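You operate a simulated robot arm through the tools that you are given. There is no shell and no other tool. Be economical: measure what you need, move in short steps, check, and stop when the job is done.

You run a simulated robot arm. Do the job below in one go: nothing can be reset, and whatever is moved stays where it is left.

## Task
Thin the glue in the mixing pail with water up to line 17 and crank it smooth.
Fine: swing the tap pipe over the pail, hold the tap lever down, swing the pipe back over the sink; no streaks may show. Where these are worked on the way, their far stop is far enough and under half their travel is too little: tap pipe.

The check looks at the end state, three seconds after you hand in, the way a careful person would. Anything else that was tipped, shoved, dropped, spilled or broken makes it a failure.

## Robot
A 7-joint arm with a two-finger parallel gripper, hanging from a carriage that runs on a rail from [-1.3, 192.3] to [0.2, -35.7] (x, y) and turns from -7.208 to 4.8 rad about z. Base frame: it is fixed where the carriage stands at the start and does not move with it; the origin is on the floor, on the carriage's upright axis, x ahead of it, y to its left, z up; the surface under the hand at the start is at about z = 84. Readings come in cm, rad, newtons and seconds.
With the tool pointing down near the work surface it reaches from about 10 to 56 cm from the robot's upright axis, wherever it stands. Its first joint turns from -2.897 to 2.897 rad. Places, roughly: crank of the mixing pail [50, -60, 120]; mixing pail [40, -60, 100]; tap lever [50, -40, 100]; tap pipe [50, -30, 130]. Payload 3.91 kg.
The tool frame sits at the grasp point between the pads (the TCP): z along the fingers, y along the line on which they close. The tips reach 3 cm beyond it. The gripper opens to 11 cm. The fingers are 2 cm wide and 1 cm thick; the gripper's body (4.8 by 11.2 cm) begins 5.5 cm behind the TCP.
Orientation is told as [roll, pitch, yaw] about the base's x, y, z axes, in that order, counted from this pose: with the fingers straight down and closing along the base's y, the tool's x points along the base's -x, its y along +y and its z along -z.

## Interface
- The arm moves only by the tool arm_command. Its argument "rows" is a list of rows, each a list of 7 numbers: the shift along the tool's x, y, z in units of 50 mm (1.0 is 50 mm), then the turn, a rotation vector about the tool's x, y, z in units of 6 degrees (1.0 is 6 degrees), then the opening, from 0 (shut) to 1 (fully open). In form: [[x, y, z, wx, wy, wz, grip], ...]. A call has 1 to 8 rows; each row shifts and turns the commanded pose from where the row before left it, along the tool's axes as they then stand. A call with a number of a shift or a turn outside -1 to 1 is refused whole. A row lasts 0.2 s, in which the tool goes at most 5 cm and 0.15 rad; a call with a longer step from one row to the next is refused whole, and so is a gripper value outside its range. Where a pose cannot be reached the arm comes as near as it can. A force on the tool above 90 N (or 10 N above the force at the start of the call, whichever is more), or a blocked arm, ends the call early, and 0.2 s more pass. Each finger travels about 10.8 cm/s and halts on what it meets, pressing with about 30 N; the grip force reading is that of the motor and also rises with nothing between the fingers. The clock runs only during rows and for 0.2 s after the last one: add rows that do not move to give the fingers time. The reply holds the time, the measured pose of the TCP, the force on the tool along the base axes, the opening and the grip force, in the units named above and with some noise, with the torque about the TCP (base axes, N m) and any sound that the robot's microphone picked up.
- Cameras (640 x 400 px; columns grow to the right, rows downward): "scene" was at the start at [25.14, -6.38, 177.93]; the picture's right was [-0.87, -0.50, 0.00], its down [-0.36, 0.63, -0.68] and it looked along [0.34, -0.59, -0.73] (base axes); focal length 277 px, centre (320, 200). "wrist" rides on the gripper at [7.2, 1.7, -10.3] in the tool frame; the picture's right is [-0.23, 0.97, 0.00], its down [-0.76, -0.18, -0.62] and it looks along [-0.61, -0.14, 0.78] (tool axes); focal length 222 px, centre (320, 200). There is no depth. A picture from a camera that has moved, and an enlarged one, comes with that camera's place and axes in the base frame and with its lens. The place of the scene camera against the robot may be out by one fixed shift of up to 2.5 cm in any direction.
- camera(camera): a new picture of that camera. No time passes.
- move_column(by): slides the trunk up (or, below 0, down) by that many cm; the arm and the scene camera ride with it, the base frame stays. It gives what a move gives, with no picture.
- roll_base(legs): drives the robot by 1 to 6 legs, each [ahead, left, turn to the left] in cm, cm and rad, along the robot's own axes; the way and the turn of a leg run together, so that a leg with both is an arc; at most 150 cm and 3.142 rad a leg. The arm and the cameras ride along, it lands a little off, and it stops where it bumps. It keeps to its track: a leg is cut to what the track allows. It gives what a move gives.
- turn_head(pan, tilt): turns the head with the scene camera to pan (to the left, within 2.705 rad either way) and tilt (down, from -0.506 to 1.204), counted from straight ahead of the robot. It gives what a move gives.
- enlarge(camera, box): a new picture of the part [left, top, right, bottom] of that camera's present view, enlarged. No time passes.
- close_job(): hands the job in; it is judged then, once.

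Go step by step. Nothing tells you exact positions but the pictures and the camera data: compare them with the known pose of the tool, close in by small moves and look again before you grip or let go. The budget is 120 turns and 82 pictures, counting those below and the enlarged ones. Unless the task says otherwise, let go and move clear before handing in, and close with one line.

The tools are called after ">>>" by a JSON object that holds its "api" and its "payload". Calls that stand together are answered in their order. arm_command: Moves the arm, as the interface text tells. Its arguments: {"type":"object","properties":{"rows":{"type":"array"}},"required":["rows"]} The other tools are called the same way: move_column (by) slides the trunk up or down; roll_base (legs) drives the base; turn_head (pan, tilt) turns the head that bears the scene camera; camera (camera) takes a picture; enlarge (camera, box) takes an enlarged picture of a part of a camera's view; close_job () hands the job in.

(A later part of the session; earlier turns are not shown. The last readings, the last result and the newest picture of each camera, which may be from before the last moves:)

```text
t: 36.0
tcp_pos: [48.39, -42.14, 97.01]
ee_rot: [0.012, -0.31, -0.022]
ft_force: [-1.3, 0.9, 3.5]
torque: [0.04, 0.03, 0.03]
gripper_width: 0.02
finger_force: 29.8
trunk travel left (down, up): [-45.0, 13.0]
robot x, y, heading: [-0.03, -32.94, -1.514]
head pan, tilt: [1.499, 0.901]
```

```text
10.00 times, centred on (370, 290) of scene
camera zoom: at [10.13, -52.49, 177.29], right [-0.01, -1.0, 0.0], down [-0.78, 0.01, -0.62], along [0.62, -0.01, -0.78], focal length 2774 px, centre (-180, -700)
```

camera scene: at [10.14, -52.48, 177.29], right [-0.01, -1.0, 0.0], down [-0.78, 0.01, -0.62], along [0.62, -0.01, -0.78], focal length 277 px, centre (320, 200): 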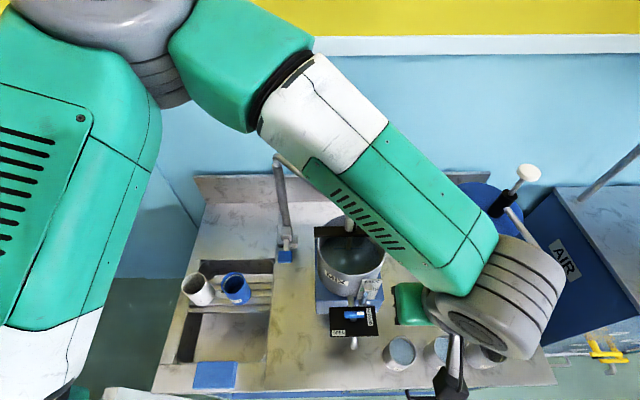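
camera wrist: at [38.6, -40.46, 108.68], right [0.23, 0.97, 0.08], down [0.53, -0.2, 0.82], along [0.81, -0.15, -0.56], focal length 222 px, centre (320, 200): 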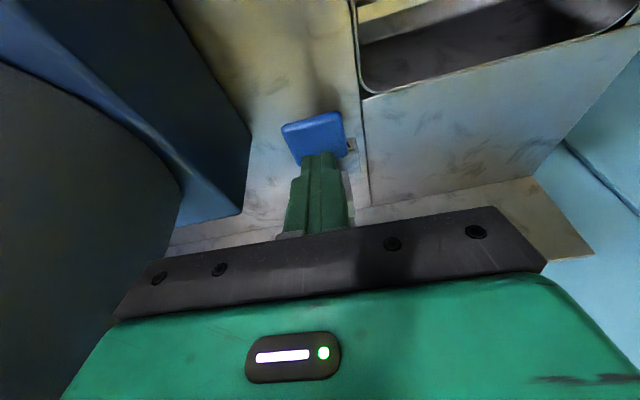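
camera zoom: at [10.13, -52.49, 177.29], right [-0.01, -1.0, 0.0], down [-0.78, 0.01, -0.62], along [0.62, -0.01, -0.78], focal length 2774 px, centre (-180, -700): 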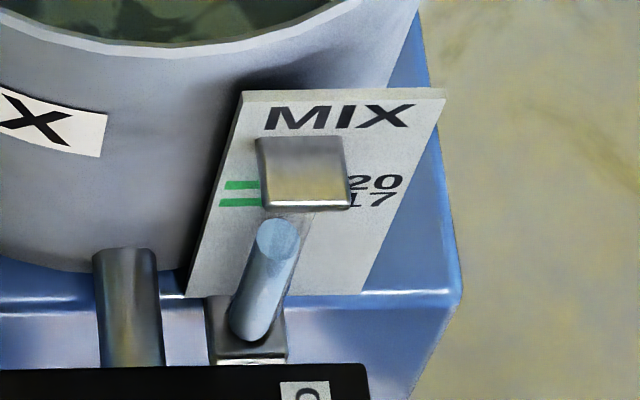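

It rises slowly (about 2 px in ~1.3 s; I need about 14 px). Holding longer.

>>> {"api": "arm_command", "payload": {"rows": [[0, 0, 0, 0, 0, 0, 0], [0, 0, 0, 0, 0, 0, 0], [0, 0, 0, 0, 0, 0, 0], [0, 0, 0, 0, 0, 0, 0], [0, 0, 0, 0, 0, 0, 0], [0, 0, 0, 0, 0, 0, 0], [0, 0, 0, 0, 0, 0, 0], [0, 0, 0, 0, 0, 0, 0]]}}

>>> {"api": "enlarge", "payload": {"camera": "scene", "box": [345, 270, 395, 310]}}

```text
t: 37.8
tcp_pos: [48.36, -42.27, 97.0]
ee_rot: [0.012, -0.31, -0.023]
ft_force: [-0.3, 1.0, 4.0]
torque: [0.06, 0.03, 0.0]
gripper_width: 0.0
finger_force: 29.9
trunk travel left (down, up): [-45.0, 13.0]
robot x, y, heading: [0.28, -33.15, -1.502]
head pan, tilt: [1.499, 0.901]
```

```text
10.00 times, centred on (370, 290) of scene
camera zoom: at [10.13, -52.49, 177.29], right [-0.01, -1.0, 0.0], down [-0.78, 0.01, -0.62], along [0.62, -0.01, -0.78], focal length 2774 px, centre (-180, -700)
```

zoom: 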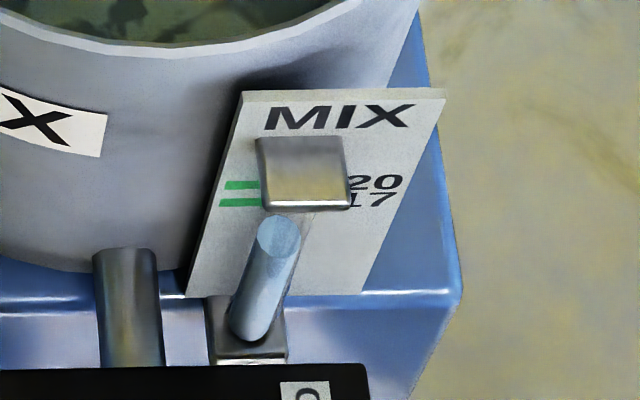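

>>> {"api": "arm_command", "payload": {"rows": [[0, 0, 0, 0, 0, 0, 0], [0, 0, 0, 0, 0, 0, 0], [0, 0, 0, 0, 0, 0, 0], [0, 0, 0, 0, 0, 0, 0], [0, 0, 0, 0, 0, 0, 0], [0, 0, 0, 0, 0, 0, 0], [0, 0, 0, 0, 0, 0, 0], [0, 0, 0, 0, 0, 0, 0]]}}

>>> {"api": "enlarge", "payload": {"camera": "scene", "box": [345, 270, 395, 310]}}

```text
t: 39.6
tcp_pos: [48.35, -42.11, 97.03]
ee_rot: [0.012, -0.311, -0.022]
ft_force: [-1.6, 1.4, 3.0]
torque: [0.06, -0.03, 0.0]
gripper_width: 0.0
finger_force: 30.0
trunk travel left (down, up): [-45.0, 13.0]
robot x, y, heading: [0.31, -33.05, -1.51]
head pan, tilt: [1.499, 0.901]
```

```text
10.00 times, centred on (370, 290) of scene
camera zoom: at [10.13, -52.49, 177.29], right [-0.01, -1.0, 0.0], down [-0.78, 0.01, -0.62], along [0.62, -0.01, -0.78], focal length 2774 px, centre (-180, -700)
```

zoom: 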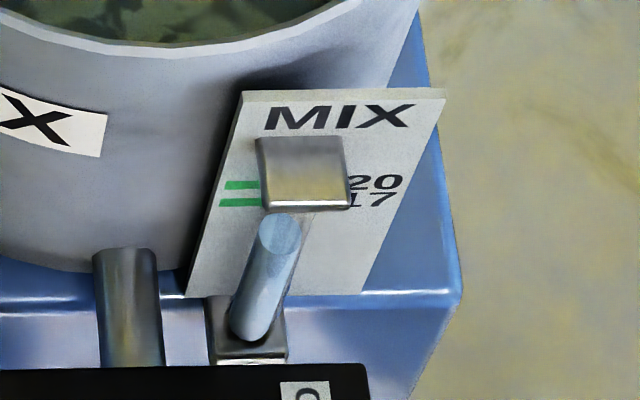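

About 1.2 px/s. Holding 3.6 s more, then lifting off for a precise low-angle check.

>>> {"api": "arm_command", "payload": {"rows": [[0, 0, 0, 0, 0, 0, 0], [0, 0, 0, 0, 0, 0, 0], [0, 0, 0, 0, 0, 0, 0], [0, 0, 0, 0, 0, 0, 0], [0, 0, 0, 0, 0, 0, 0], [0, 0, 0, 0, 0, 0, 0], [0, 0, 0, 0, 0, 0, 0], [0, 0, 0, 0, 0, 0, 0]]}}

>>> {"api": "arm_command", "payload": {"rows": [[0, 0, 0, 0, 0, 0, 0], [0, 0, 0, 0, 0, 0, 0], [0, 0, 0, 0, 0, 0, 0], [0, 0, 0, 0, 0, 0, 0], [-0.25, 0, -0.75, 0, 0, 0, 0], [-0.25, 0, -0.75, 0, 0, 0, 0]]}}

>>> {"api": "enlarge", "payload": {"camera": "scene", "box": [345, 270, 395, 310]}}

```text
t: 41.4
tcp_pos: [48.37, -42.19, 97.09]
ee_rot: [0.01, -0.312, -0.023]
ft_force: [-0.8, 1.5, 3.4]
torque: [0.01, 0.01, 0.03]
gripper_width: 0.0
finger_force: 30.0
trunk travel left (down, up): [-45.0, 13.0]
robot x, y, heading: [0.44, -33.03, -1.51]
head pan, tilt: [1.499, 0.901]
```

```text
t: 42.8
tcp_pos: [48.45, -42.33, 104.8]
ee_rot: [0.012, -0.308, -0.022]
ft_force: [-1.1, -0.4, 0.0]
torque: [-0.03, -0.04, -0.01]
gripper_width: 0.0
finger_force: 30.5
trunk travel left (down, up): [-45.0, 13.0]
robot x, y, heading: [0.26, -32.74, -1.515]
head pan, tilt: [1.499, 0.901]
```

```text
10.00 times, centred on (370, 290) of scene
camera zoom: at [10.11, -52.5, 177.28], right [-0.01, -1.0, 0.0], down [-0.78, 0.01, -0.62], along [0.62, -0.01, -0.78], focal length 2774 px, centre (-180, -700)
```

zoom: 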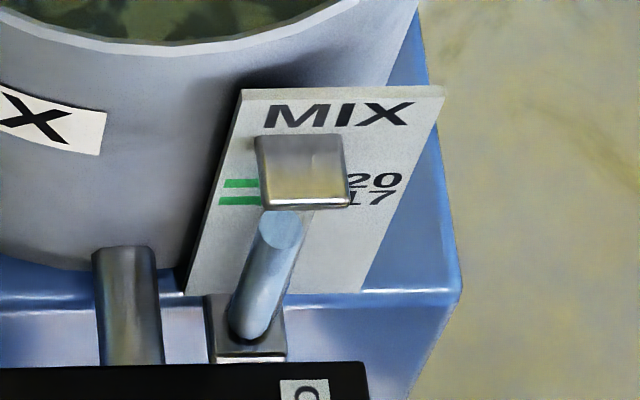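

Head camera suggests about 16.3. Going to the low-angle viewpoint for a precise reading.

>>> {"api": "arm_command", "payload": {"rows": [[-0.268, 0, -0.827, 0, 0, 0, 0], [-0.268, 0, -0.827, 0, 0, 0, 0], [-0.268, 0, -0.827, 0, 0, 0, 0], [0.808, -0.35, -0.262, 0, 0, 0, 0], [0.808, -0.35, -0.262, 0, 0, 0, 0], [0.808, -0.35, -0.262, 0, 0, 0, 0], [0.808, -0.35, -0.262, 0, 0, 0, 0]]}}

>>> {"api": "arm_command", "payload": {"rows": [[0.36, -0.78, -0.12, 0, 0, 0, 0], [0.36, -0.78, -0.12, 0, 0, 0, 0], [0.36, -0.78, -0.12, 0, -0.75, 0, 0], [0.36, -0.78, -0.12, 0, -0.75, 0, 0], [0.36, -0.78, 0, 0, -0.75, 0, 0], [0.3, -0.3, 0.4, 0, -0.75, 0, 0], [0.45, 0, 0.62, 0, -0.4, 0, 0]]}}

>>> {"api": "camera", "payload": {"camera": "wrist"}}

```text
t: 44.4
tcp_pos: [31.39, -49.11, 117.95]
ee_rot: [0.012, -0.313, -0.022]
ft_force: [0.2, -0.2, -0.1]
torque: [-0.01, 0.03, 0.0]
gripper_width: 0.02
finger_force: 30.0
trunk travel left (down, up): [-45.0, 13.0]
robot x, y, heading: [-0.18, -32.58, -1.512]
head pan, tilt: [1.499, 0.901]
```

```text
t: 46.0
tcp_pos: [21.48, -69.93, 110.62]
ee_rot: [0.015, -0.669, -0.029]
ft_force: [0.6, 0.0, 0.7]
torque: [0.01, -0.01, -0.05]
gripper_width: 0.01
finger_force: 30.0
trunk travel left (down, up): [-45.0, 13.0]
robot x, y, heading: [0.25, -33.33, -1.508]
head pan, tilt: [1.499, 0.901]
```

```text
39 pictures are left
camera wrist: at [9.37, -68.09, 114.24], right [0.2, 0.97, 0.15], down [0.21, -0.19, 0.96], along [0.96, -0.16, -0.24], focal length 222 px, centre (320, 200)
```

wrist: 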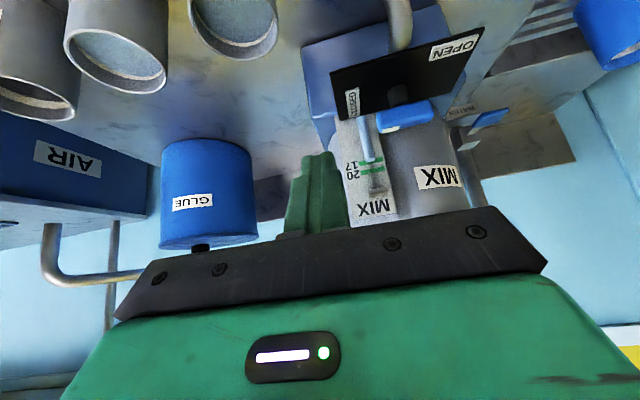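

>>> {"api": "enlarge", "payload": {"camera": "wrist", "box": [340, 130, 400, 190]}}

```text
6.67 times, centred on (370, 160) of wrist
camera zoom: at [9.37, -68.09, 114.24], right [0.2, 0.97, 0.15], down [0.21, -0.19, 0.96], along [0.96, -0.16, -0.24], focal length 1481 px, centre (-13, 467)
```

zoom: 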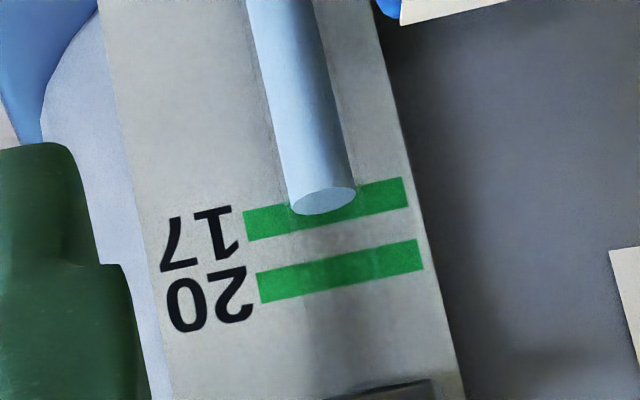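

Parallax-corrected, the level reads about 17.1: on the line, so no more water. Now I'll raise the hand, straighten it and return above the pipe to swing it back.

>>> {"api": "arm_command", "payload": {"rows": [[-0.56, 0, -0.71, 0, 0.9, 0, 0], [-0.49, 0, -0.755, 0, 0.9, 0, 0], [-0.416, 0, -0.798, 0, 0.9, 0, 0], [-0.339, 0, -0.834, 0, 0.9, 0, 0], [-0.257, 0, -0.863, 0, 0.9, 0, 0], [-0.176, 0, -0.882, 0, 0.9, 0, 0], [0, 0, 0, 0, 1, -0.28, 0]]}}

>>> {"api": "arm_command", "payload": {"rows": [[-0.753, 0.4, -0.05, 0, 0, 0, 0], [-0.753, 0.4, -0.05, 0, 0, 0, 0], [-0.753, 0.4, -0.05, 0, 0, 0, 0], [-0.753, 0.4, -0.05, 0, 0, 0, 0.3], [-0.753, 0.4, -0.05, 0, 0, 0, 0.75], [-0.753, 0.4, -0.05, 0, 0, 0, 0.75], [-0.753, 0.4, -0.05, 0, 0, 0, 0.75], [-0.753, 0.4, -0.05, 0, 0, 0, 0.75]]}}

>>> {"api": "camera", "payload": {"camera": "wrist"}}

>>> {"api": "camera", "payload": {"camera": "scene"}}

```text
t: 47.6
tcp_pos: [21.62, -70.32, 137.66]
ee_rot: [0.009, 0.001, 0.011]
ft_force: [-0.8, 0.3, 0.1]
torque: [0.02, 0.0, -0.03]
gripper_width: 0.01
finger_force: 30.2
trunk travel left (down, up): [-45.0, 13.0]
robot x, y, heading: [0.07, -32.89, -1.512]
head pan, tilt: [1.499, 0.901]
```

```text
t: 49.4
tcp_pos: [51.52, -54.04, 139.69]
ee_rot: [0.011, 0.003, 0.01]
ft_force: [-1.2, 0.2, 0.3]
torque: [0.02, 0.01, 0.0]
gripper_width: 8.24
finger_force: 0.1
trunk travel left (down, up): [-45.0, 13.0]
robot x, y, heading: [-0.2, -33.1, -1.514]
head pan, tilt: [1.499, 0.901]
```

```text
37 pictures are left
camera wrist: at [44.28, -52.67, 150.16], right [0.22, 0.98, 0.01], down [0.77, -0.18, 0.62], along [0.61, -0.13, -0.79], focal length 222 px, centre (320, 200)
```

wrist: 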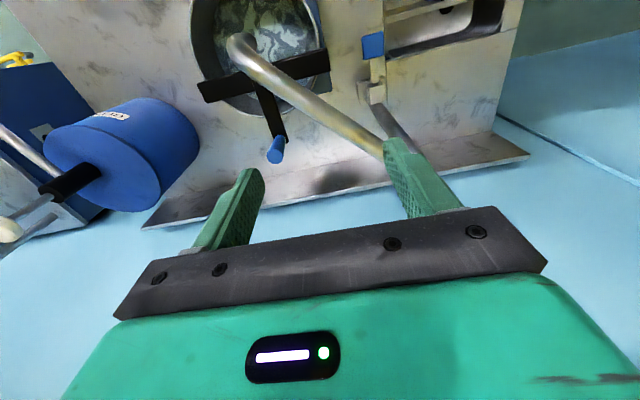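

```text
36 pictures are left
camera scene: at [10.12, -52.5, 177.29], right [-0.01, -1.0, 0.0], down [-0.78, 0.01, -0.62], along [0.62, -0.01, -0.78], focal length 277 px, centre (320, 200)
```

scene: 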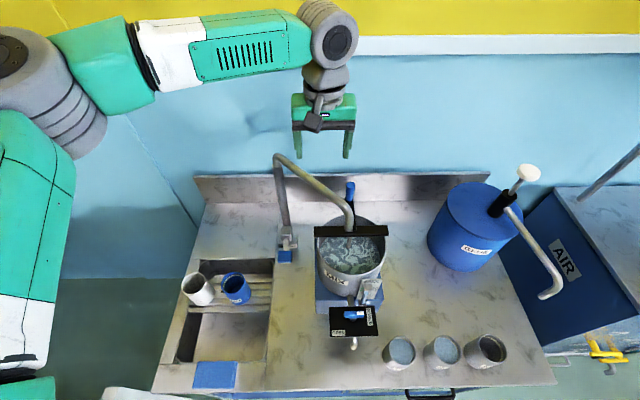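

The water left streaks as expected. Descending around the pipe at the same point I left it.

>>> {"api": "arm_command", "payload": {"rows": [[0, 0, 0.873, 0, 0, 0, 0.9], [0, 0, 0.873, 0, 0, 0, 0.9], [0, 0, 0.873, 0, 0, 0, 0.9], [0, 0, 0, 0, 0, 0, 0.75]]}}

>>> {"api": "camera", "payload": {"camera": "wrist"}}

```text
t: 50.4
tcp_pos: [51.33, -54.01, 126.77]
ee_rot: [0.009, 0.003, 0.01]
ft_force: [0.9, 1.0, -0.6]
torque: [0.01, 0.0, -0.01]
gripper_width: 8.25
finger_force: 0.0
trunk travel left (down, up): [-45.0, 13.0]
robot x, y, heading: [-0.03, -33.07, -1.514]
head pan, tilt: [1.499, 0.901]
```

```text
35 pictures are left
camera wrist: at [44.15, -52.54, 136.98], right [0.22, 0.98, 0.01], down [0.77, -0.18, 0.62], along [0.61, -0.13, -0.79], focal length 222 px, centre (320, 200)
```

wrist: 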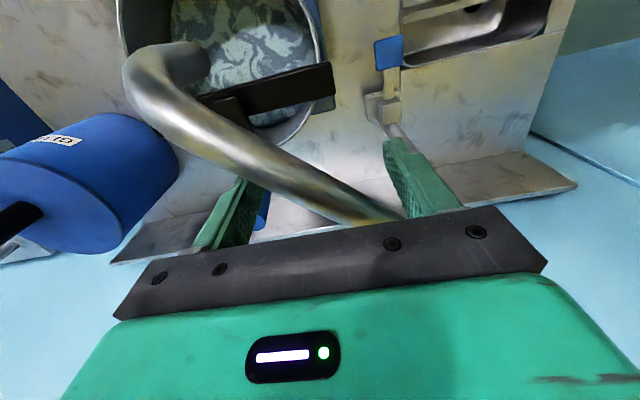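

Swinging the pipe back along the same arc.

>>> {"api": "arm_command", "payload": {"rows": [[0.224, 0.199, 0, 0, 0, 0, 0.75], [0.205, 0.219, 0, 0, 0, 0, 0.75], [0.183, 0.238, 0, 0, 0, 0, 0.75], [0.16, 0.254, 0, 0, 0, 0, 0.75], [0.135, 0.268, 0, 0, 0, 0, 0.75], [0.155, 0.416, 0, 0, 0, 0, 0.75], [0.095, 0.434, 0, 0, 0, 0, 0.75], [0.034, 0.443, 0, 0, 0, 0, 0.75]]}}

>>> {"api": "arm_command", "payload": {"rows": [[-0.028, 0.443, 0, 0, 0, 0, 0.75], [-0.089, 0.435, 0, 0, 0, 0, 0.75], [-0.149, 0.418, 0, 0, 0, 0, 0.75], [-0.206, 0.393, 0, 0, 0, 0, 0.75], [-0.258, 0.361, 0, 0, 0, 0, 0.75]]}}

>>> {"api": "camera", "payload": {"camera": "scene"}}

>>> {"api": "camera", "payload": {"camera": "wrist"}}

```text
t: 52.2
tcp_pos: [45.21, -41.44, 126.57]
ee_rot: [0.011, 0.004, 0.01]
ft_force: [-0.2, -0.1, 0.4]
torque: [0.05, 0.03, -0.02]
gripper_width: 8.23
finger_force: 0.0
trunk travel left (down, up): [-45.0, 13.0]
robot x, y, heading: [0.12, -32.81, -1.514]
head pan, tilt: [1.499, 0.901]
```

```text
t: 53.4
tcp_pos: [48.91, -31.27, 126.87]
ee_rot: [0.009, 0.003, 0.01]
ft_force: [0.1, 0.5, -0.1]
torque: [-0.02, 0.0, -0.02]
gripper_width: 8.26
finger_force: 0.0
trunk travel left (down, up): [-45.0, 13.0]
robot x, y, heading: [0.39, -33.05, -1.511]
head pan, tilt: [1.499, 0.901]
```

```text
34 pictures are left
camera scene: at [10.12, -52.5, 177.29], right [-0.01, -1.0, 0.0], down [-0.78, 0.01, -0.62], along [0.62, -0.01, -0.78], focal length 277 px, centre (320, 200)
```

scene: 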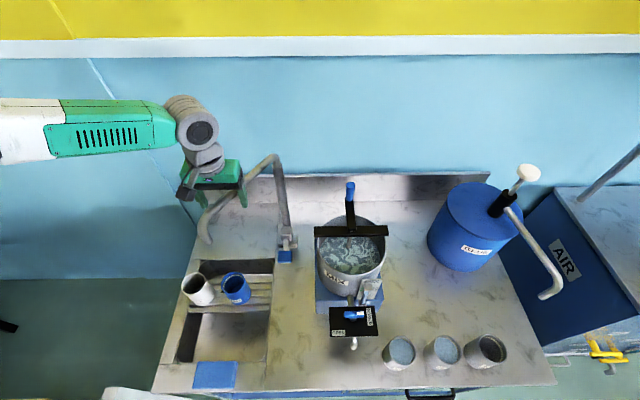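

```text
33 pictures are left
camera wrist: at [41.7, -29.81, 137.23], right [0.22, 0.98, 0.01], down [0.77, -0.18, 0.62], along [0.61, -0.13, -0.79], focal length 222 px, centre (320, 200)
```

wrist: 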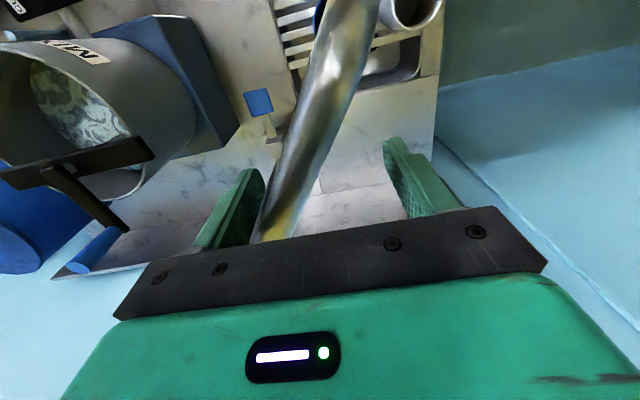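

The pipe lags its original rest by a few degrees, so I'll nudge it the last bit, then lift off and go look at the crank from above.

>>> {"api": "arm_command", "payload": {"rows": [[-0.09, 0.11, 0, 0, 0, 0, 0.75], [-0.09, 0.11, 0, 0, 0, 0, 0.75], [0, 0, -0.8, 0, 0, 0, 0.85], [0, 0, -0.9, 0, 0, 0, 0.85], [0, 0, -0.9, 0, 0, 0, 0.85]]}}

>>> {"api": "roll_base", "payload": {"legs": [[2.4, 0, 0]]}}

>>> {"api": "arm_command", "payload": {"rows": [[0.1, -0.9, 0, 0, 0, 0, 0], [0.1, -0.9, 0, 0, 0, 0, 0], [0.1, -0.9, 0, 0, 0, 0, 0], [0.1, -0.9, 0, 0, 0, 0, 0], [0.1, -0.9, 0, 0, 0, 0, 0]]}}

>>> {"api": "camera", "payload": {"camera": "wrist"}}

>>> {"api": "camera", "payload": {"camera": "scene"}}

```text
t: 54.6
tcp_pos: [49.7, -30.03, 139.78]
ee_rot: [0.01, 0.002, 0.01]
ft_force: [-0.6, 0.5, -0.2]
torque: [-0.03, -0.04, 0.01]
gripper_width: 9.35
finger_force: 0.1
trunk travel left (down, up): [-45.0, 13.0]
robot x, y, heading: [0.55, -33.11, -1.512]
head pan, tilt: [1.499, 0.901]
```

```text
t: 55.4
tcp_pos: [49.84, -32.49, 139.67]
ee_rot: [0.011, 0.002, 0.011]
ft_force: [0.1, -1.0, 0.1]
torque: [-0.02, 0.03, 0.0]
gripper_width: 9.31
finger_force: 0.1
trunk travel left (down, up): [-45.0, 13.0]
robot x, y, heading: [0.32, -35.14, -1.515]
head pan, tilt: [1.499, 0.901]
```

```text
t: 56.6
tcp_pos: [47.6, -55.16, 139.46]
ee_rot: [0.01, 0.005, 0.01]
ft_force: [0.3, -0.4, -0.1]
torque: [-0.06, -0.02, -0.01]
gripper_width: 0.0
finger_force: 30.1
trunk travel left (down, up): [-45.0, 13.0]
robot x, y, heading: [0.37, -35.35, -1.511]
head pan, tilt: [1.499, 0.901]
```

```text
32 pictures are left
camera wrist: at [40.3, -53.72, 149.81], right [0.22, 0.98, 0.01], down [0.77, -0.18, 0.62], along [0.61, -0.13, -0.79], focal length 222 px, centre (320, 200)
```

wrist: 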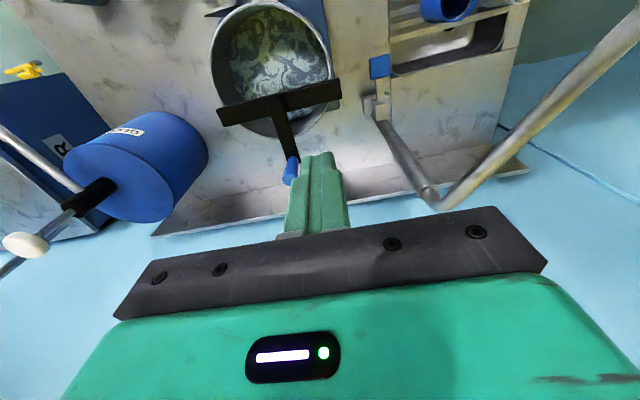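

```text
31 pictures are left
camera scene: at [10.14, -54.84, 177.29], right [-0.01, -1.0, 0.0], down [-0.78, 0.01, -0.62], along [0.62, -0.01, -0.78], focal length 277 px, centre (320, 200)
```

scene: 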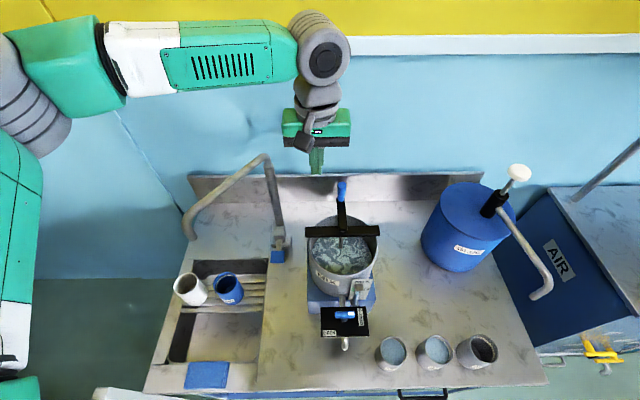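

The pipe is back over the sink. Crank handle at about [57.6, -62, z 115–122], crank axis near [47.5, -61.7]. I'll lean the hand a little for reach and move above the handle with the fingers open.

>>> {"api": "arm_command", "payload": {"rows": [[0, -0.3, 0, 0, -0.95, 0, 0.6], [0, -0.3, 0, 0, -0.95, 0, 0.6], [0, -0.3, 0, 0, -0.95, 0, 0.6], [-0.65, -0.15, 0.21, 0, 0, 0, 0.6], [-0.65, -0.15, 0.21, 0, 0, 0, 0.6], [-0.55, -0.16, 0.18, 0, 0, 0, 0.6]]}}

>>> {"api": "camera", "payload": {"camera": "wrist"}}

```text
t: 58.0
tcp_pos: [57.41, -61.71, 139.23]
ee_rot: [0.013, -0.295, 0.009]
ft_force: [-0.5, -0.1, -0.7]
torque: [-0.01, 0.01, 0.0]
gripper_width: 6.58
finger_force: 0.1
trunk travel left (down, up): [-45.0, 13.0]
robot x, y, heading: [0.11, -35.25, -1.508]
head pan, tilt: [1.499, 0.901]
```

```text
30 pictures are left
camera wrist: at [47.48, -60.27, 146.97], right [0.21, 0.98, 0.08], down [0.55, -0.18, 0.82], along [0.81, -0.13, -0.57], focal length 222 px, centre (320, 200)
```

wrist: 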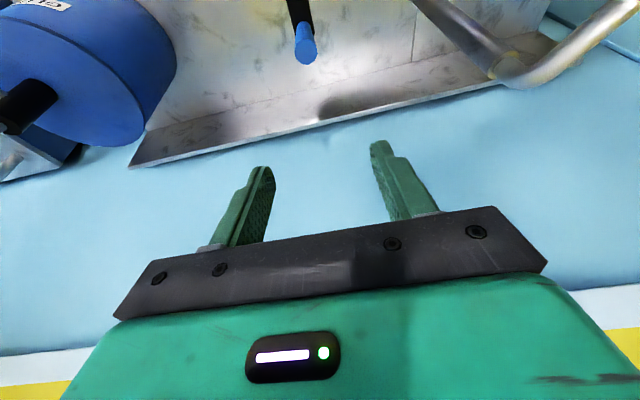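

Reachable, and the handle is confirmed at [57.4, -62]. Descending around it.

>>> {"api": "arm_command", "payload": {"rows": [[0.285, -0.02, 0.938, 0, 0, 0, 0.6], [0.285, -0.02, 0.938, 0, 0, 0, 0.6], [0.285, -0.02, 0.938, 0, 0, 0, 0.6], [0.285, 0, 0.938, 0, 0, 0, 0.6]]}}

>>> {"api": "camera", "payload": {"camera": "wrist"}}

```text
t: 59.0
tcp_pos: [57.37, -61.7, 119.64]
ee_rot: [0.011, -0.297, 0.007]
ft_force: [0.0, 0.0, -1.1]
torque: [0.02, -0.01, 0.01]
gripper_width: 6.61
finger_force: 0.0
trunk travel left (down, up): [-45.0, 13.0]
robot x, y, heading: [0.33, -35.38, -1.513]
head pan, tilt: [1.499, 0.901]
```

```text
29 pictures are left
camera wrist: at [47.38, -60.32, 127.47], right [0.21, 0.98, 0.08], down [0.55, -0.18, 0.82], along [0.81, -0.13, -0.57], focal length 222 px, centre (320, 200)
```

wrist: 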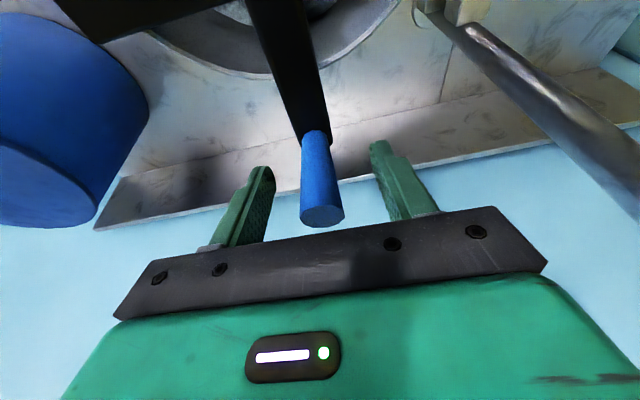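

The handle sits between the pads. Gripping.

>>> {"api": "arm_command", "payload": {"rows": [[0, 0, 0, 0, 0, 0, 0.3], [0, 0, 0, 0, 0, 0, 0.1], [0, 0, 0, 0, 0, 0, 0.1], [0, 0, 0, 0, 0, 0, 0.1]]}}

```text
t: 60.0
tcp_pos: [57.19, -61.82, 119.66]
ee_rot: [0.011, -0.296, 0.008]
ft_force: [5.4, -1.3, -9.4]
torque: [-2.27, -0.27, 0.08]
gripper_width: 2.1
finger_force: 45.4
trunk travel left (down, up): [-45.0, 13.0]
robot x, y, heading: [-0.14, -35.47, -1.512]
head pan, tilt: [1.499, 0.901]
```

Gripped (2.1 cm). Testing a small 24° clockwise turn to learn the axis and forces.

>>> {"api": "arm_command", "payload": {"rows": [[0.0102, -0.205, -0.003, 0, 0, 0, 0.1], [0.0306, -0.2025, -0.0093, 0, 0, 0, 0.1], [0.0507, -0.198, -0.0154, 0, 0, 0, 0.1], [0.0703, -0.1915, -0.0214, 0, 0, 0, 0.1]]}}

>>> {"api": "camera", "payload": {"camera": "wrist"}}

```text
t: 61.0
tcp_pos: [56.61, -65.74, 119.47]
ee_rot: [0.009, -0.297, 0.008]
ft_force: [-2.3, 3.5, 11.5]
torque: [-1.8, 0.07, -0.26]
gripper_width: 2.1
finger_force: 45.5
trunk travel left (down, up): [-45.0, 13.0]
robot x, y, heading: [0.15, -35.56, -1.512]
head pan, tilt: [1.499, 0.901]
```

```text
28 pictures are left
camera wrist: at [46.64, -64.27, 127.45], right [0.21, 0.98, 0.08], down [0.55, -0.18, 0.82], along [0.81, -0.13, -0.57], focal length 222 px, centre (320, 200)
```

wrist: 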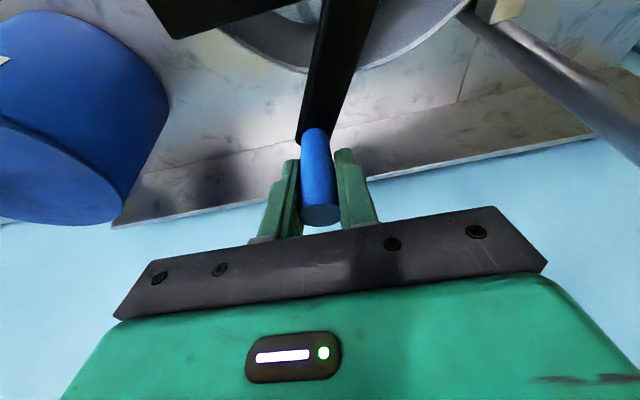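

The crank follows with small forces. Continuing with 15° rows.

>>> {"api": "arm_command", "payload": {"rows": [[0.2555, -0.436, -0.0777, 0, 0, 0, 0.1], [0.355, -0.352, -0.108, 0, 0, 0, 0.1], [0.4307, -0.244, -0.131, 0, 0, 0, 0.1], [0.4766, -0.119, -0.145, 0, 0, 0, 0.1]]}}

>>> {"api": "camera", "payload": {"camera": "wrist"}}

```text
t: 62.0
tcp_pos: [49.09, -70.65, 119.58]
ee_rot: [0.024, -0.3, 0.01]
ft_force: [6.0, 46.0, 20.1]
torque: [-1.1, 0.32, -0.78]
gripper_width: 2.12
finger_force: 45.5
trunk travel left (down, up): [-45.0, 13.0]
robot x, y, heading: [0.04, -35.04, -1.508]
head pan, tilt: [1.499, 0.901]
```

```text
27 pictures are left
camera wrist: at [39.08, -69.29, 127.26], right [0.2, 0.98, 0.09], down [0.55, -0.19, 0.82], along [0.81, -0.11, -0.57], focal length 222 px, centre (320, 200)
```

wrist: 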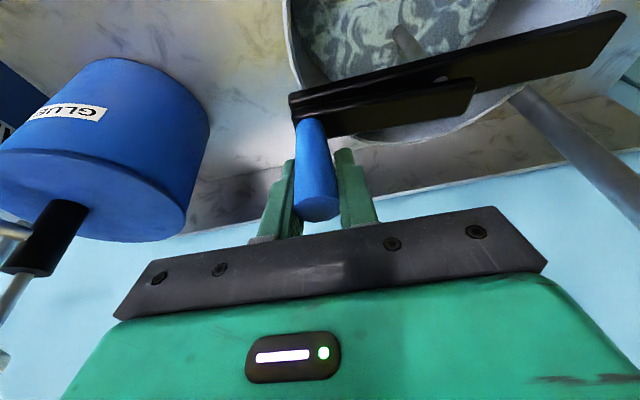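

The y-force and 0.9 cm give show that the real circle has centre ≈ [48.4, -61.8] and radius ≈ 8.9. Correcting and continuing.

>>> {"api": "arm_command", "payload": {"rows": [[0.316, 0.196, -0.096, 0, 0, 0, 0.1], [0.424, 0.14, -0.129, 0, 0, 0, 0.1], [0.375, 0.25, -0.114, 0, 0, 0, 0.1], [0.3, 0.343, -0.091, 0, 0, 0, 0.1]]}}

>>> {"api": "camera", "payload": {"camera": "wrist"}}

```text
t: 63.0
tcp_pos: [40.95, -67.22, 119.52]
ee_rot: [0.006, -0.293, 0.003]
ft_force: [3.4, -2.2, -13.4]
torque: [-1.25, 0.82, -0.35]
gripper_width: 2.1
finger_force: 44.6
trunk travel left (down, up): [-45.0, 13.0]
robot x, y, heading: [0.26, -35.27, -1.517]
head pan, tilt: [1.499, 0.901]
```

```text
26 pictures are left
camera wrist: at [30.99, -65.75, 127.43], right [0.21, 0.97, 0.07], down [0.55, -0.18, 0.81], along [0.81, -0.13, -0.58], focal length 222 px, centre (320, 200)
```

wrist: 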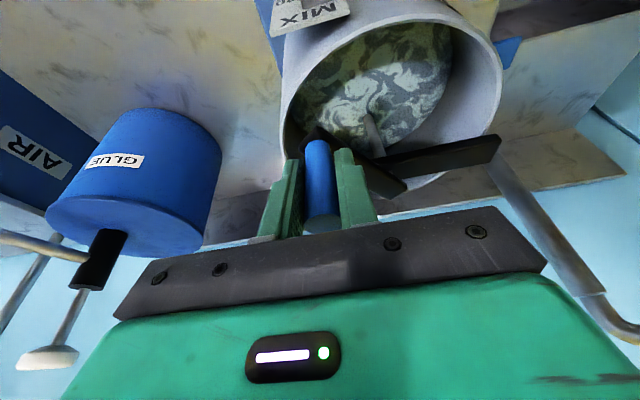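

Forces are small now. Continuing the circle for another 120°.

>>> {"api": "arm_command", "payload": {"rows": [[0.2054, 0.412, -0.0624, 0, 0, 0, 0.1], [0.0963, 0.4537, -0.0293, 0, 0, 0, 0.1], [-0.0194, 0.4643, 0.0059, 0, 0, 0, 0.1], [-0.1337, 0.4432, 0.0407, 0, 0, 0, 0.1], [-0.239, 0.3919, 0.0727, 0, 0, 0, 0.1], [-0.3279, 0.314, 0.0997, 0, 0, 0, 0.1], [-0.3945, 0.2146, 0.12, 0, 0, 0, 0.1], [-0.4342, 0.1006, 0.132, 0, 0, 0, 0.1]]}}

```text
t: 64.8
tcp_pos: [47.51, -53.05, 119.51]
ee_rot: [0.011, -0.295, 0.007]
ft_force: [-4.4, -5.6, -0.8]
torque: [-2.1, 0.37, -0.36]
gripper_width: 2.11
finger_force: 44.7
trunk travel left (down, up): [-45.0, 13.0]
robot x, y, heading: [0.53, -35.25, -1.512]
head pan, tilt: [1.499, 0.901]
```

One revolution is nearly done with low forces. I'll run the remaining arcs in sequence.

>>> {"api": "arm_command", "payload": {"rows": [[-0.4443, -0.0203, 0.1351, 0, 0, 0, 0.1], [-0.4241, -0.1397, 0.129, 0, 0, 0, 0.1], [-0.375, -0.2497, 0.114, 0, 0, 0, 0.1], [-0.3005, -0.3426, 0.0914, 0, 0, 0, 0.1], [-0.2054, -0.4122, 0.0624, 0, 0, 0, 0.1], [-0.0963, -0.4537, 0.0293, 0, 0, 0, 0.1], [0.0194, -0.4643, -0.0059, 0, 0, 0, 0.1], [0.1337, -0.4432, -0.0407, 0, 0, 0, 0.1]]}}

>>> {"api": "enlarge", "payload": {"camera": "scene", "box": [270, 160, 420, 330]}}

```text
t: 66.6
tcp_pos: [56.66, -65.66, 119.66]
ee_rot: [0.008, -0.294, 0.007]
ft_force: [-1.6, 3.0, 10.9]
torque: [-1.75, 0.2, -0.17]
gripper_width: 2.11
finger_force: 45.0
trunk travel left (down, up): [-45.0, 13.0]
robot x, y, heading: [0.67, -35.58, -1.516]
head pan, tilt: [1.499, 0.901]
```

```text
2.35 times, centred on (345, 245) of scene
camera zoom: at [10.15, -54.87, 177.31], right [-0.01, -1.0, 0.0], down [-0.78, 0.01, -0.62], along [0.62, -0.01, -0.78], focal length 653 px, centre (261, 94)
```

zoom: 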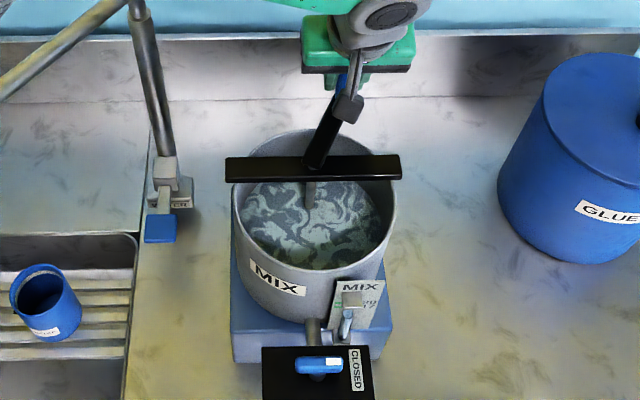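

Streaks are still present after one turn; two more revolutions.

>>> {"api": "arm_command", "payload": {"rows": [[0.239, -0.3919, -0.0727, 0, 0, 0, 0.1], [0.3279, -0.314, -0.0997, 0, 0, 0, 0.1], [0.3945, -0.2146, -0.12, 0, 0, 0, 0.1], [0.4342, -0.1006, -0.132, 0, 0, 0, 0.1], [0.4443, 0.0203, -0.1351, 0, 0, 0, 0.1], [0.4241, 0.1397, -0.129, 0, 0, 0, 0.1], [0.375, 0.2497, -0.114, 0, 0, 0, 0.1], [0.3005, 0.3426, -0.0914, 0, 0, 0, 0.1]]}}

>>> {"api": "arm_command", "payload": {"rows": [[0.2054, 0.412, -0.0624, 0, 0, 0, 0.1], [0.0963, 0.4537, -0.0293, 0, 0, 0, 0.1], [-0.0194, 0.4643, 0.0059, 0, 0, 0, 0.1], [-0.1337, 0.4432, 0.0407, 0, 0, 0, 0.1], [-0.239, 0.3919, 0.0727, 0, 0, 0, 0.1], [-0.3279, 0.314, 0.0997, 0, 0, 0, 0.1], [-0.3945, 0.2146, 0.12, 0, 0, 0, 0.1], [-0.4342, 0.1006, 0.132, 0, 0, 0, 0.1]]}}

>>> {"api": "arm_command", "payload": {"rows": [[-0.4443, -0.0203, 0.1351, 0, 0, 0, 0.1], [-0.4241, -0.1397, 0.129, 0, 0, 0, 0.1], [-0.375, -0.2497, 0.114, 0, 0, 0, 0.1], [-0.3005, -0.3426, 0.0914, 0, 0, 0, 0.1], [-0.2054, -0.4122, 0.0624, 0, 0, 0, 0.1], [-0.0963, -0.4537, 0.0293, 0, 0, 0, 0.1], [0.0194, -0.4643, -0.0059, 0, 0, 0, 0.1], [0.1337, -0.4432, -0.0407, 0, 0, 0, 0.1]]}}

>>> {"api": "enlarge", "payload": {"camera": "scene", "box": [270, 160, 420, 330]}}

```text
t: 68.4
tcp_pos: [40.89, -67.51, 119.65]
ee_rot: [0.008, -0.292, 0.005]
ft_force: [-12.9, -16.2, -1.3]
torque: [-1.24, 1.13, -0.42]
gripper_width: 2.09
finger_force: 44.9
trunk travel left (down, up): [-45.0, 13.0]
robot x, y, heading: [0.19, -35.65, -1.513]
head pan, tilt: [1.499, 0.901]
```

```text
t: 70.2
tcp_pos: [47.65, -53.16, 119.68]
ee_rot: [0.011, -0.296, 0.007]
ft_force: [-1.9, -4.2, 1.1]
torque: [-2.2, -0.6, -0.24]
gripper_width: 2.09
finger_force: 44.6
trunk travel left (down, up): [-45.0, 13.0]
robot x, y, heading: [0.31, -35.38, -1.514]
head pan, tilt: [1.499, 0.901]
```

```text
t: 72.0
tcp_pos: [56.44, -65.77, 119.69]
ee_rot: [0.01, -0.294, 0.008]
ft_force: [-10.7, 6.3, 22.7]
torque: [-1.89, 0.36, -0.1]
gripper_width: 2.12
finger_force: 45.0
trunk travel left (down, up): [-45.0, 13.0]
robot x, y, heading: [0.24, -35.29, -1.514]
head pan, tilt: [1.499, 0.901]
```

```text
2.35 times, centred on (345, 245) of scene
camera zoom: at [10.14, -54.87, 177.35], right [-0.01, -1.0, 0.0], down [-0.78, 0.01, -0.62], along [0.62, -0.01, -0.78], focal length 653 px, centre (261, 94)
```

zoom: 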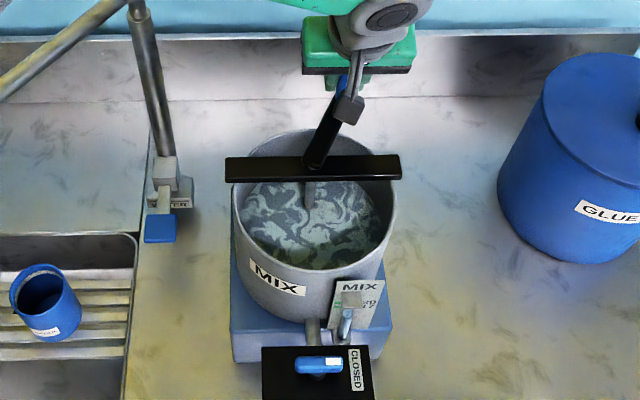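

Streaks look slightly fainter. Two more revolutions.

>>> {"api": "arm_command", "payload": {"rows": [[0.239, -0.3919, -0.0727, 0, 0, 0, 0.1], [0.3279, -0.314, -0.0997, 0, 0, 0, 0.1], [0.3945, -0.2146, -0.12, 0, 0, 0, 0.1], [0.4342, -0.1006, -0.132, 0, 0, 0, 0.1], [0.4443, 0.0203, -0.1351, 0, 0, 0, 0.1], [0.4241, 0.1397, -0.129, 0, 0, 0, 0.1], [0.375, 0.2497, -0.114, 0, 0, 0, 0.1], [0.3005, 0.3426, -0.0914, 0, 0, 0, 0.1]]}}

>>> {"api": "arm_command", "payload": {"rows": [[0.2054, 0.412, -0.0624, 0, 0, 0, 0.1], [0.0963, 0.4537, -0.0293, 0, 0, 0, 0.1], [-0.0194, 0.4643, 0.0059, 0, 0, 0, 0.1], [-0.1337, 0.4432, 0.0407, 0, 0, 0, 0.1], [-0.239, 0.3919, 0.0727, 0, 0, 0, 0.1], [-0.3279, 0.314, 0.0997, 0, 0, 0, 0.1], [-0.3945, 0.2146, 0.12, 0, 0, 0, 0.1], [-0.4342, 0.1006, 0.132, 0, 0, 0, 0.1]]}}

>>> {"api": "arm_command", "payload": {"rows": [[-0.4443, -0.0203, 0.1351, 0, 0, 0, 0.1], [-0.4241, -0.1397, 0.129, 0, 0, 0, 0.1], [-0.375, -0.2497, 0.114, 0, 0, 0, 0.1], [-0.3005, -0.3426, 0.0914, 0, 0, 0, 0.1], [-0.2054, -0.4122, 0.0624, 0, 0, 0, 0.1], [-0.0963, -0.4537, 0.0293, 0, 0, 0, 0.1], [0.0194, -0.4643, -0.0059, 0, 0, 0, 0.1], [0.1337, -0.4432, -0.0407, 0, 0, 0, 0.1]]}}

>>> {"api": "arm_command", "payload": {"rows": [[0.239, -0.3919, -0.0727, 0, 0, 0, 0.1], [0.3279, -0.314, -0.0997, 0, 0, 0, 0.1], [0.3945, -0.2146, -0.12, 0, 0, 0, 0.1], [0.4342, -0.1006, -0.132, 0, 0, 0, 0.1], [0.4443, 0.0203, -0.1351, 0, 0, 0, 0.1], [0.4241, 0.1397, -0.129, 0, 0, 0, 0.1], [0.375, 0.2497, -0.114, 0, 0, 0, 0.1], [0.3005, 0.3426, -0.0914, 0, 0, 0, 0.1]]}}

>>> {"api": "arm_command", "payload": {"rows": [[0.2054, 0.412, -0.0624, 0, 0, 0, 0.1], [0.0963, 0.4537, -0.0293, 0, 0, 0, 0.1], [-0.0194, 0.4643, 0.0059, 0, 0, 0, 0.1], [-0.1337, 0.4432, 0.0407, 0, 0, 0, 0.1], [-0.239, 0.3919, 0.0727, 0, 0, 0, 0.1], [-0.3279, 0.314, 0.0997, 0, 0, 0, 0.1], [-0.3945, 0.2146, 0.12, 0, 0, 0, 0.1], [-0.4342, 0.1006, 0.132, 0, 0, 0, 0.1]]}}

>>> {"api": "arm_command", "payload": {"rows": [[-0.4443, -0.0203, 0.1351, 0, 0, 0, 0.1], [-0.4241, -0.1397, 0.129, 0, 0, 0, 0.1], [-0.375, -0.2497, 0.114, 0, 0, 0, 0.1], [-0.3005, -0.3426, 0.0914, 0, 0, 0, 0.1], [-0.2054, -0.4122, 0.0624, 0, 0, 0, 0.1], [-0.0963, -0.4537, 0.0293, 0, 0, 0, 0.1], [0.0194, -0.4643, -0.0059, 0, 0, 0, 0.1], [0.1337, -0.4432, -0.0407, 0, 0, 0, 0.1]]}}

>>> {"api": "enlarge", "payload": {"camera": "scene", "box": [270, 160, 420, 330]}}

```text
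t: 73.8
tcp_pos: [41.07, -67.27, 119.82]
ee_rot: [0.009, -0.295, 0.007]
ft_force: [-7.6, -7.9, 3.9]
torque: [-1.39, 0.56, -0.21]
gripper_width: 2.09
finger_force: 45.0
trunk travel left (down, up): [-45.0, 13.0]
robot x, y, heading: [0.31, -35.24, -1.509]
head pan, tilt: [1.499, 0.901]
```

```text
t: 75.6
tcp_pos: [47.48, -53.05, 119.76]
ee_rot: [0.007, -0.293, 0.007]
ft_force: [-3.7, -5.4, -2.8]
torque: [-1.67, 0.16, -0.42]
gripper_width: 2.09
finger_force: 45.1
trunk travel left (down, up): [-45.0, 13.0]
robot x, y, heading: [0.08, -35.17, -1.514]
head pan, tilt: [1.499, 0.901]
```

```text
t: 77.4
tcp_pos: [56.6, -65.69, 119.66]
ee_rot: [0.01, -0.293, 0.007]
ft_force: [-0.5, 1.2, 7.2]
torque: [-1.91, 0.68, -0.1]
gripper_width: 2.08
finger_force: 44.8
trunk travel left (down, up): [-45.0, 13.0]
robot x, y, heading: [-0.04, -34.89, -1.51]
head pan, tilt: [1.499, 0.901]
```

```text
t: 79.2
tcp_pos: [41.2, -67.0, 119.53]
ee_rot: [0.009, -0.297, 0.008]
ft_force: [6.1, -1.4, -12.4]
torque: [-2.05, 0.82, -0.34]
gripper_width: 2.1
finger_force: 44.8
trunk travel left (down, up): [-45.0, 13.0]
robot x, y, heading: [0.66, -35.35, -1.511]
head pan, tilt: [1.499, 0.901]
```

```text
t: 81.0
tcp_pos: [47.66, -53.13, 119.83]
ee_rot: [0.007, -0.297, 0.008]
ft_force: [-4.7, -10.0, 2.4]
torque: [-1.47, 0.0, -0.4]
gripper_width: 2.09
finger_force: 44.7
trunk travel left (down, up): [-45.0, 13.0]
robot x, y, heading: [0.2, -35.48, -1.515]
head pan, tilt: [1.499, 0.901]
```

```text
t: 82.8
tcp_pos: [56.73, -65.59, 119.63]
ee_rot: [0.009, -0.296, 0.007]
ft_force: [-2.5, 2.4, 13.4]
torque: [-1.8, 0.38, -0.12]
gripper_width: 2.1
finger_force: 45.3
trunk travel left (down, up): [-45.0, 13.0]
robot x, y, heading: [0.17, -35.67, -1.51]
head pan, tilt: [1.499, 0.901]
```

```text
2.35 times, centred on (345, 245) of scene
camera zoom: at [10.15, -54.88, 177.32], right [-0.01, -1.0, 0.0], down [-0.78, 0.01, -0.62], along [0.62, -0.01, -0.78], focal length 653 px, centre (261, 94)
```

zoom: 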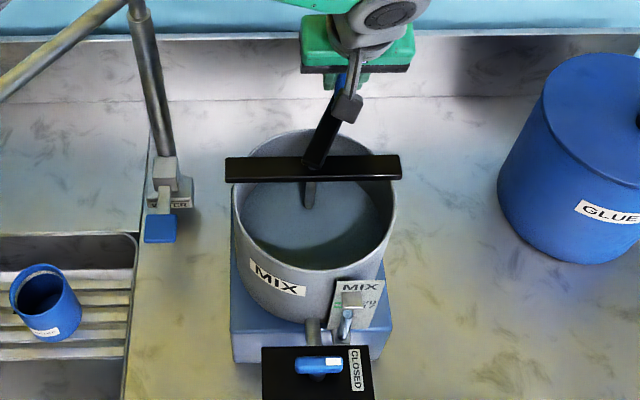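

The glue looks smooth. I'll release the handle, lift straight up and check closely.

>>> {"api": "arm_command", "payload": {"rows": [[0, 0, 0, 0, 0, 0, 0.5], [0, 0, 0, 0, 0, 0, 0.5], [0, 0, 0, 0, 0, 0, 0.5], [-0.25, 0, -0.82, 0, 0, 0, 0.5], [-0.25, 0, -0.82, 0, 0, 0, 0.5], [-0.25, 0, -0.82, 0, 0, 0, 0.5], [-0.25, 0, -0.82, 0, 0, 0, 0.5]]}}

>>> {"api": "arm_command", "payload": {"rows": [[0.8, 0.2, -0.24, 0, 0, 0, 0.2], [0.8, 0.2, -0.24, 0, 0, 0, 0], [0.8, 0.2, -0.24, 0, 0, 0, 0]]}}

>>> {"api": "camera", "payload": {"camera": "scene"}}

>>> {"api": "camera", "payload": {"camera": "wrist"}}

>>> {"api": "enlarge", "payload": {"camera": "scene", "box": [335, 270, 385, 310]}}

```text
t: 84.4
tcp_pos: [56.59, -65.71, 136.64]
ee_rot: [0.012, -0.296, 0.006]
ft_force: [0.4, -0.2, 0.1]
torque: [-0.01, -0.01, 0.0]
gripper_width: 5.49
finger_force: 0.1
trunk travel left (down, up): [-45.0, 13.0]
robot x, y, heading: [0.31, -35.11, -1.509]
head pan, tilt: [1.499, 0.901]
```

```text
t: 85.2
tcp_pos: [44.1, -62.72, 136.66]
ee_rot: [0.009, -0.295, 0.008]
ft_force: [-0.6, -0.4, -0.4]
torque: [0.0, -0.04, 0.03]
gripper_width: 0.0
finger_force: 30.2
trunk travel left (down, up): [-45.0, 13.0]
robot x, y, heading: [0.24, -35.52, -1.511]
head pan, tilt: [1.499, 0.901]
```

```text
22 pictures are left
camera scene: at [10.15, -54.86, 177.29], right [-0.01, -1.0, 0.0], down [-0.78, 0.01, -0.62], along [0.62, -0.01, -0.78], focal length 277 px, centre (320, 200)
```

scene: 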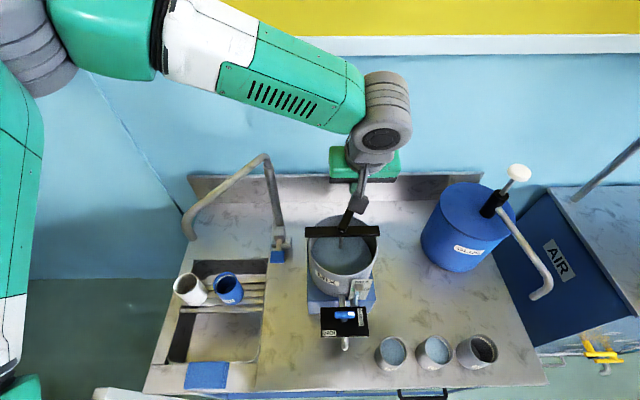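

```text
21 pictures are left
camera wrist: at [34.11, -61.33, 144.46], right [0.21, 0.98, 0.08], down [0.55, -0.18, 0.82], along [0.81, -0.13, -0.57], focal length 222 px, centre (320, 200)
```

wrist: 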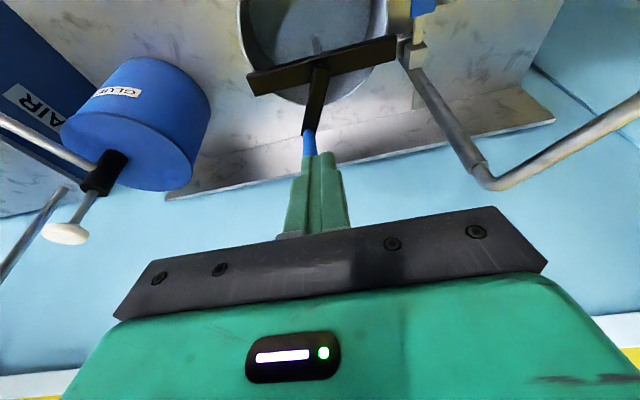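

```text
10.00 times, centred on (360, 290) of scene
camera zoom: at [10.15, -54.86, 177.29], right [-0.01, -1.0, 0.0], down [-0.78, 0.01, -0.62], along [0.62, -0.01, -0.78], focal length 2774 px, centre (-80, -700)
```

zoom: 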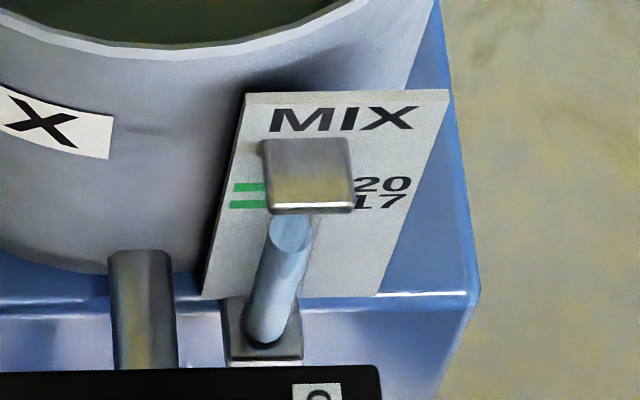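

Everything is in its place. One last, lower wrist look at the sight glass to be sure of the level before handing in.

>>> {"api": "arm_command", "payload": {"rows": [[0.861, -0.292, -0.262, 0, 0, 0, 0], [0.861, -0.292, -0.262, 0, 0, 0, 0], [0.861, -0.292, -0.262, 0, 0, 0, 0], [0.861, -0.292, -0.262, 0, 0, 0, 0], [0.861, -0.292, -0.262, 0, 0, 0, 0]]}}

>>> {"api": "arm_command", "payload": {"rows": [[0.258, 0, 0.848, 0, -0.63, 0, 0], [0.313, 0, 0.829, 0, -0.63, 0, 0], [0.367, 0, 0.806, 0, -0.63, 0, 0], [0.419, 0, 0.78, 0, -0.63, 0, 0], [0.47, 0, 0.751, 0, -0.63, 0, 0], [0.518, 0, 0.718, 0, -0.63, 0, 0], [0.564, 0, 0.683, 0, 0, 0, 0]]}}

>>> {"api": "camera", "payload": {"camera": "wrist"}}

```text
t: 86.4
tcp_pos: [21.62, -69.76, 136.34]
ee_rot: [0.013, -0.276, 0.018]
ft_force: [0.2, -0.5, 0.4]
torque: [-0.02, 0.0, -0.02]
gripper_width: 0.0
finger_force: 29.8
trunk travel left (down, up): [-45.0, 13.0]
robot x, y, heading: [0.02, -35.52, -1.513]
head pan, tilt: [1.499, 0.901]
```

```text
t: 88.0
tcp_pos: [21.47, -70.2, 105.67]
ee_rot: [0.014, -0.691, 0.002]
ft_force: [0.7, -0.1, -0.1]
torque: [0.02, 0.0, 0.06]
gripper_width: 0.0
finger_force: 29.7
trunk travel left (down, up): [-45.0, 13.0]
robot x, y, heading: [-0.05, -35.31, -1.509]
head pan, tilt: [1.499, 0.901]
```

```text
19 pictures are left
camera wrist: at [9.29, -68.7, 109.03], right [0.17, 0.97, 0.15], down [0.19, -0.19, 0.96], along [0.97, -0.13, -0.22], focal length 222 px, centre (320, 200)
```

wrist: 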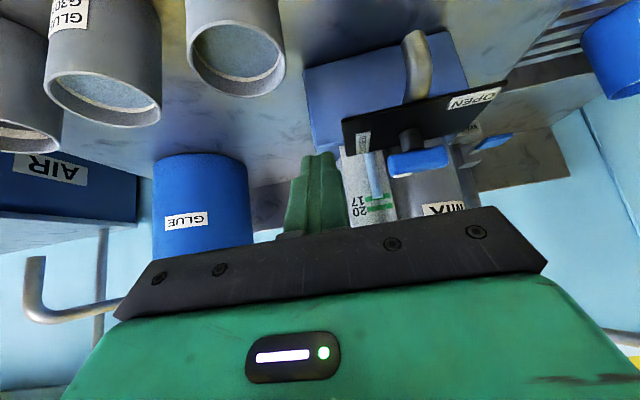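

>>> {"api": "enlarge", "payload": {"camera": "wrist", "box": [345, 160, 405, 220]}}

```text
6.67 times, centred on (375, 190) of wrist
camera zoom: at [9.29, -68.7, 109.03], right [0.17, 0.97, 0.15], down [0.19, -0.19, 0.96], along [0.97, -0.13, -0.22], focal length 1481 px, centre (-47, 267)
```

zoom: 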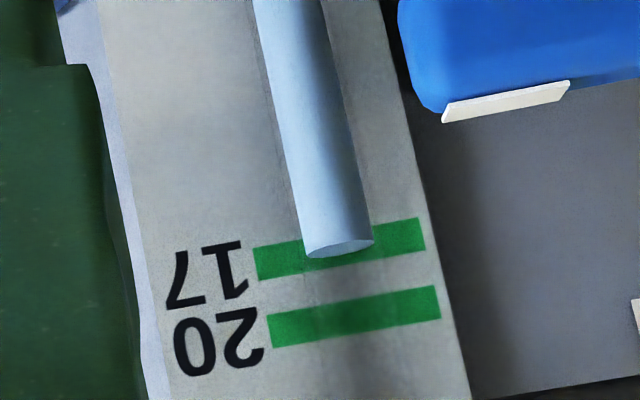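

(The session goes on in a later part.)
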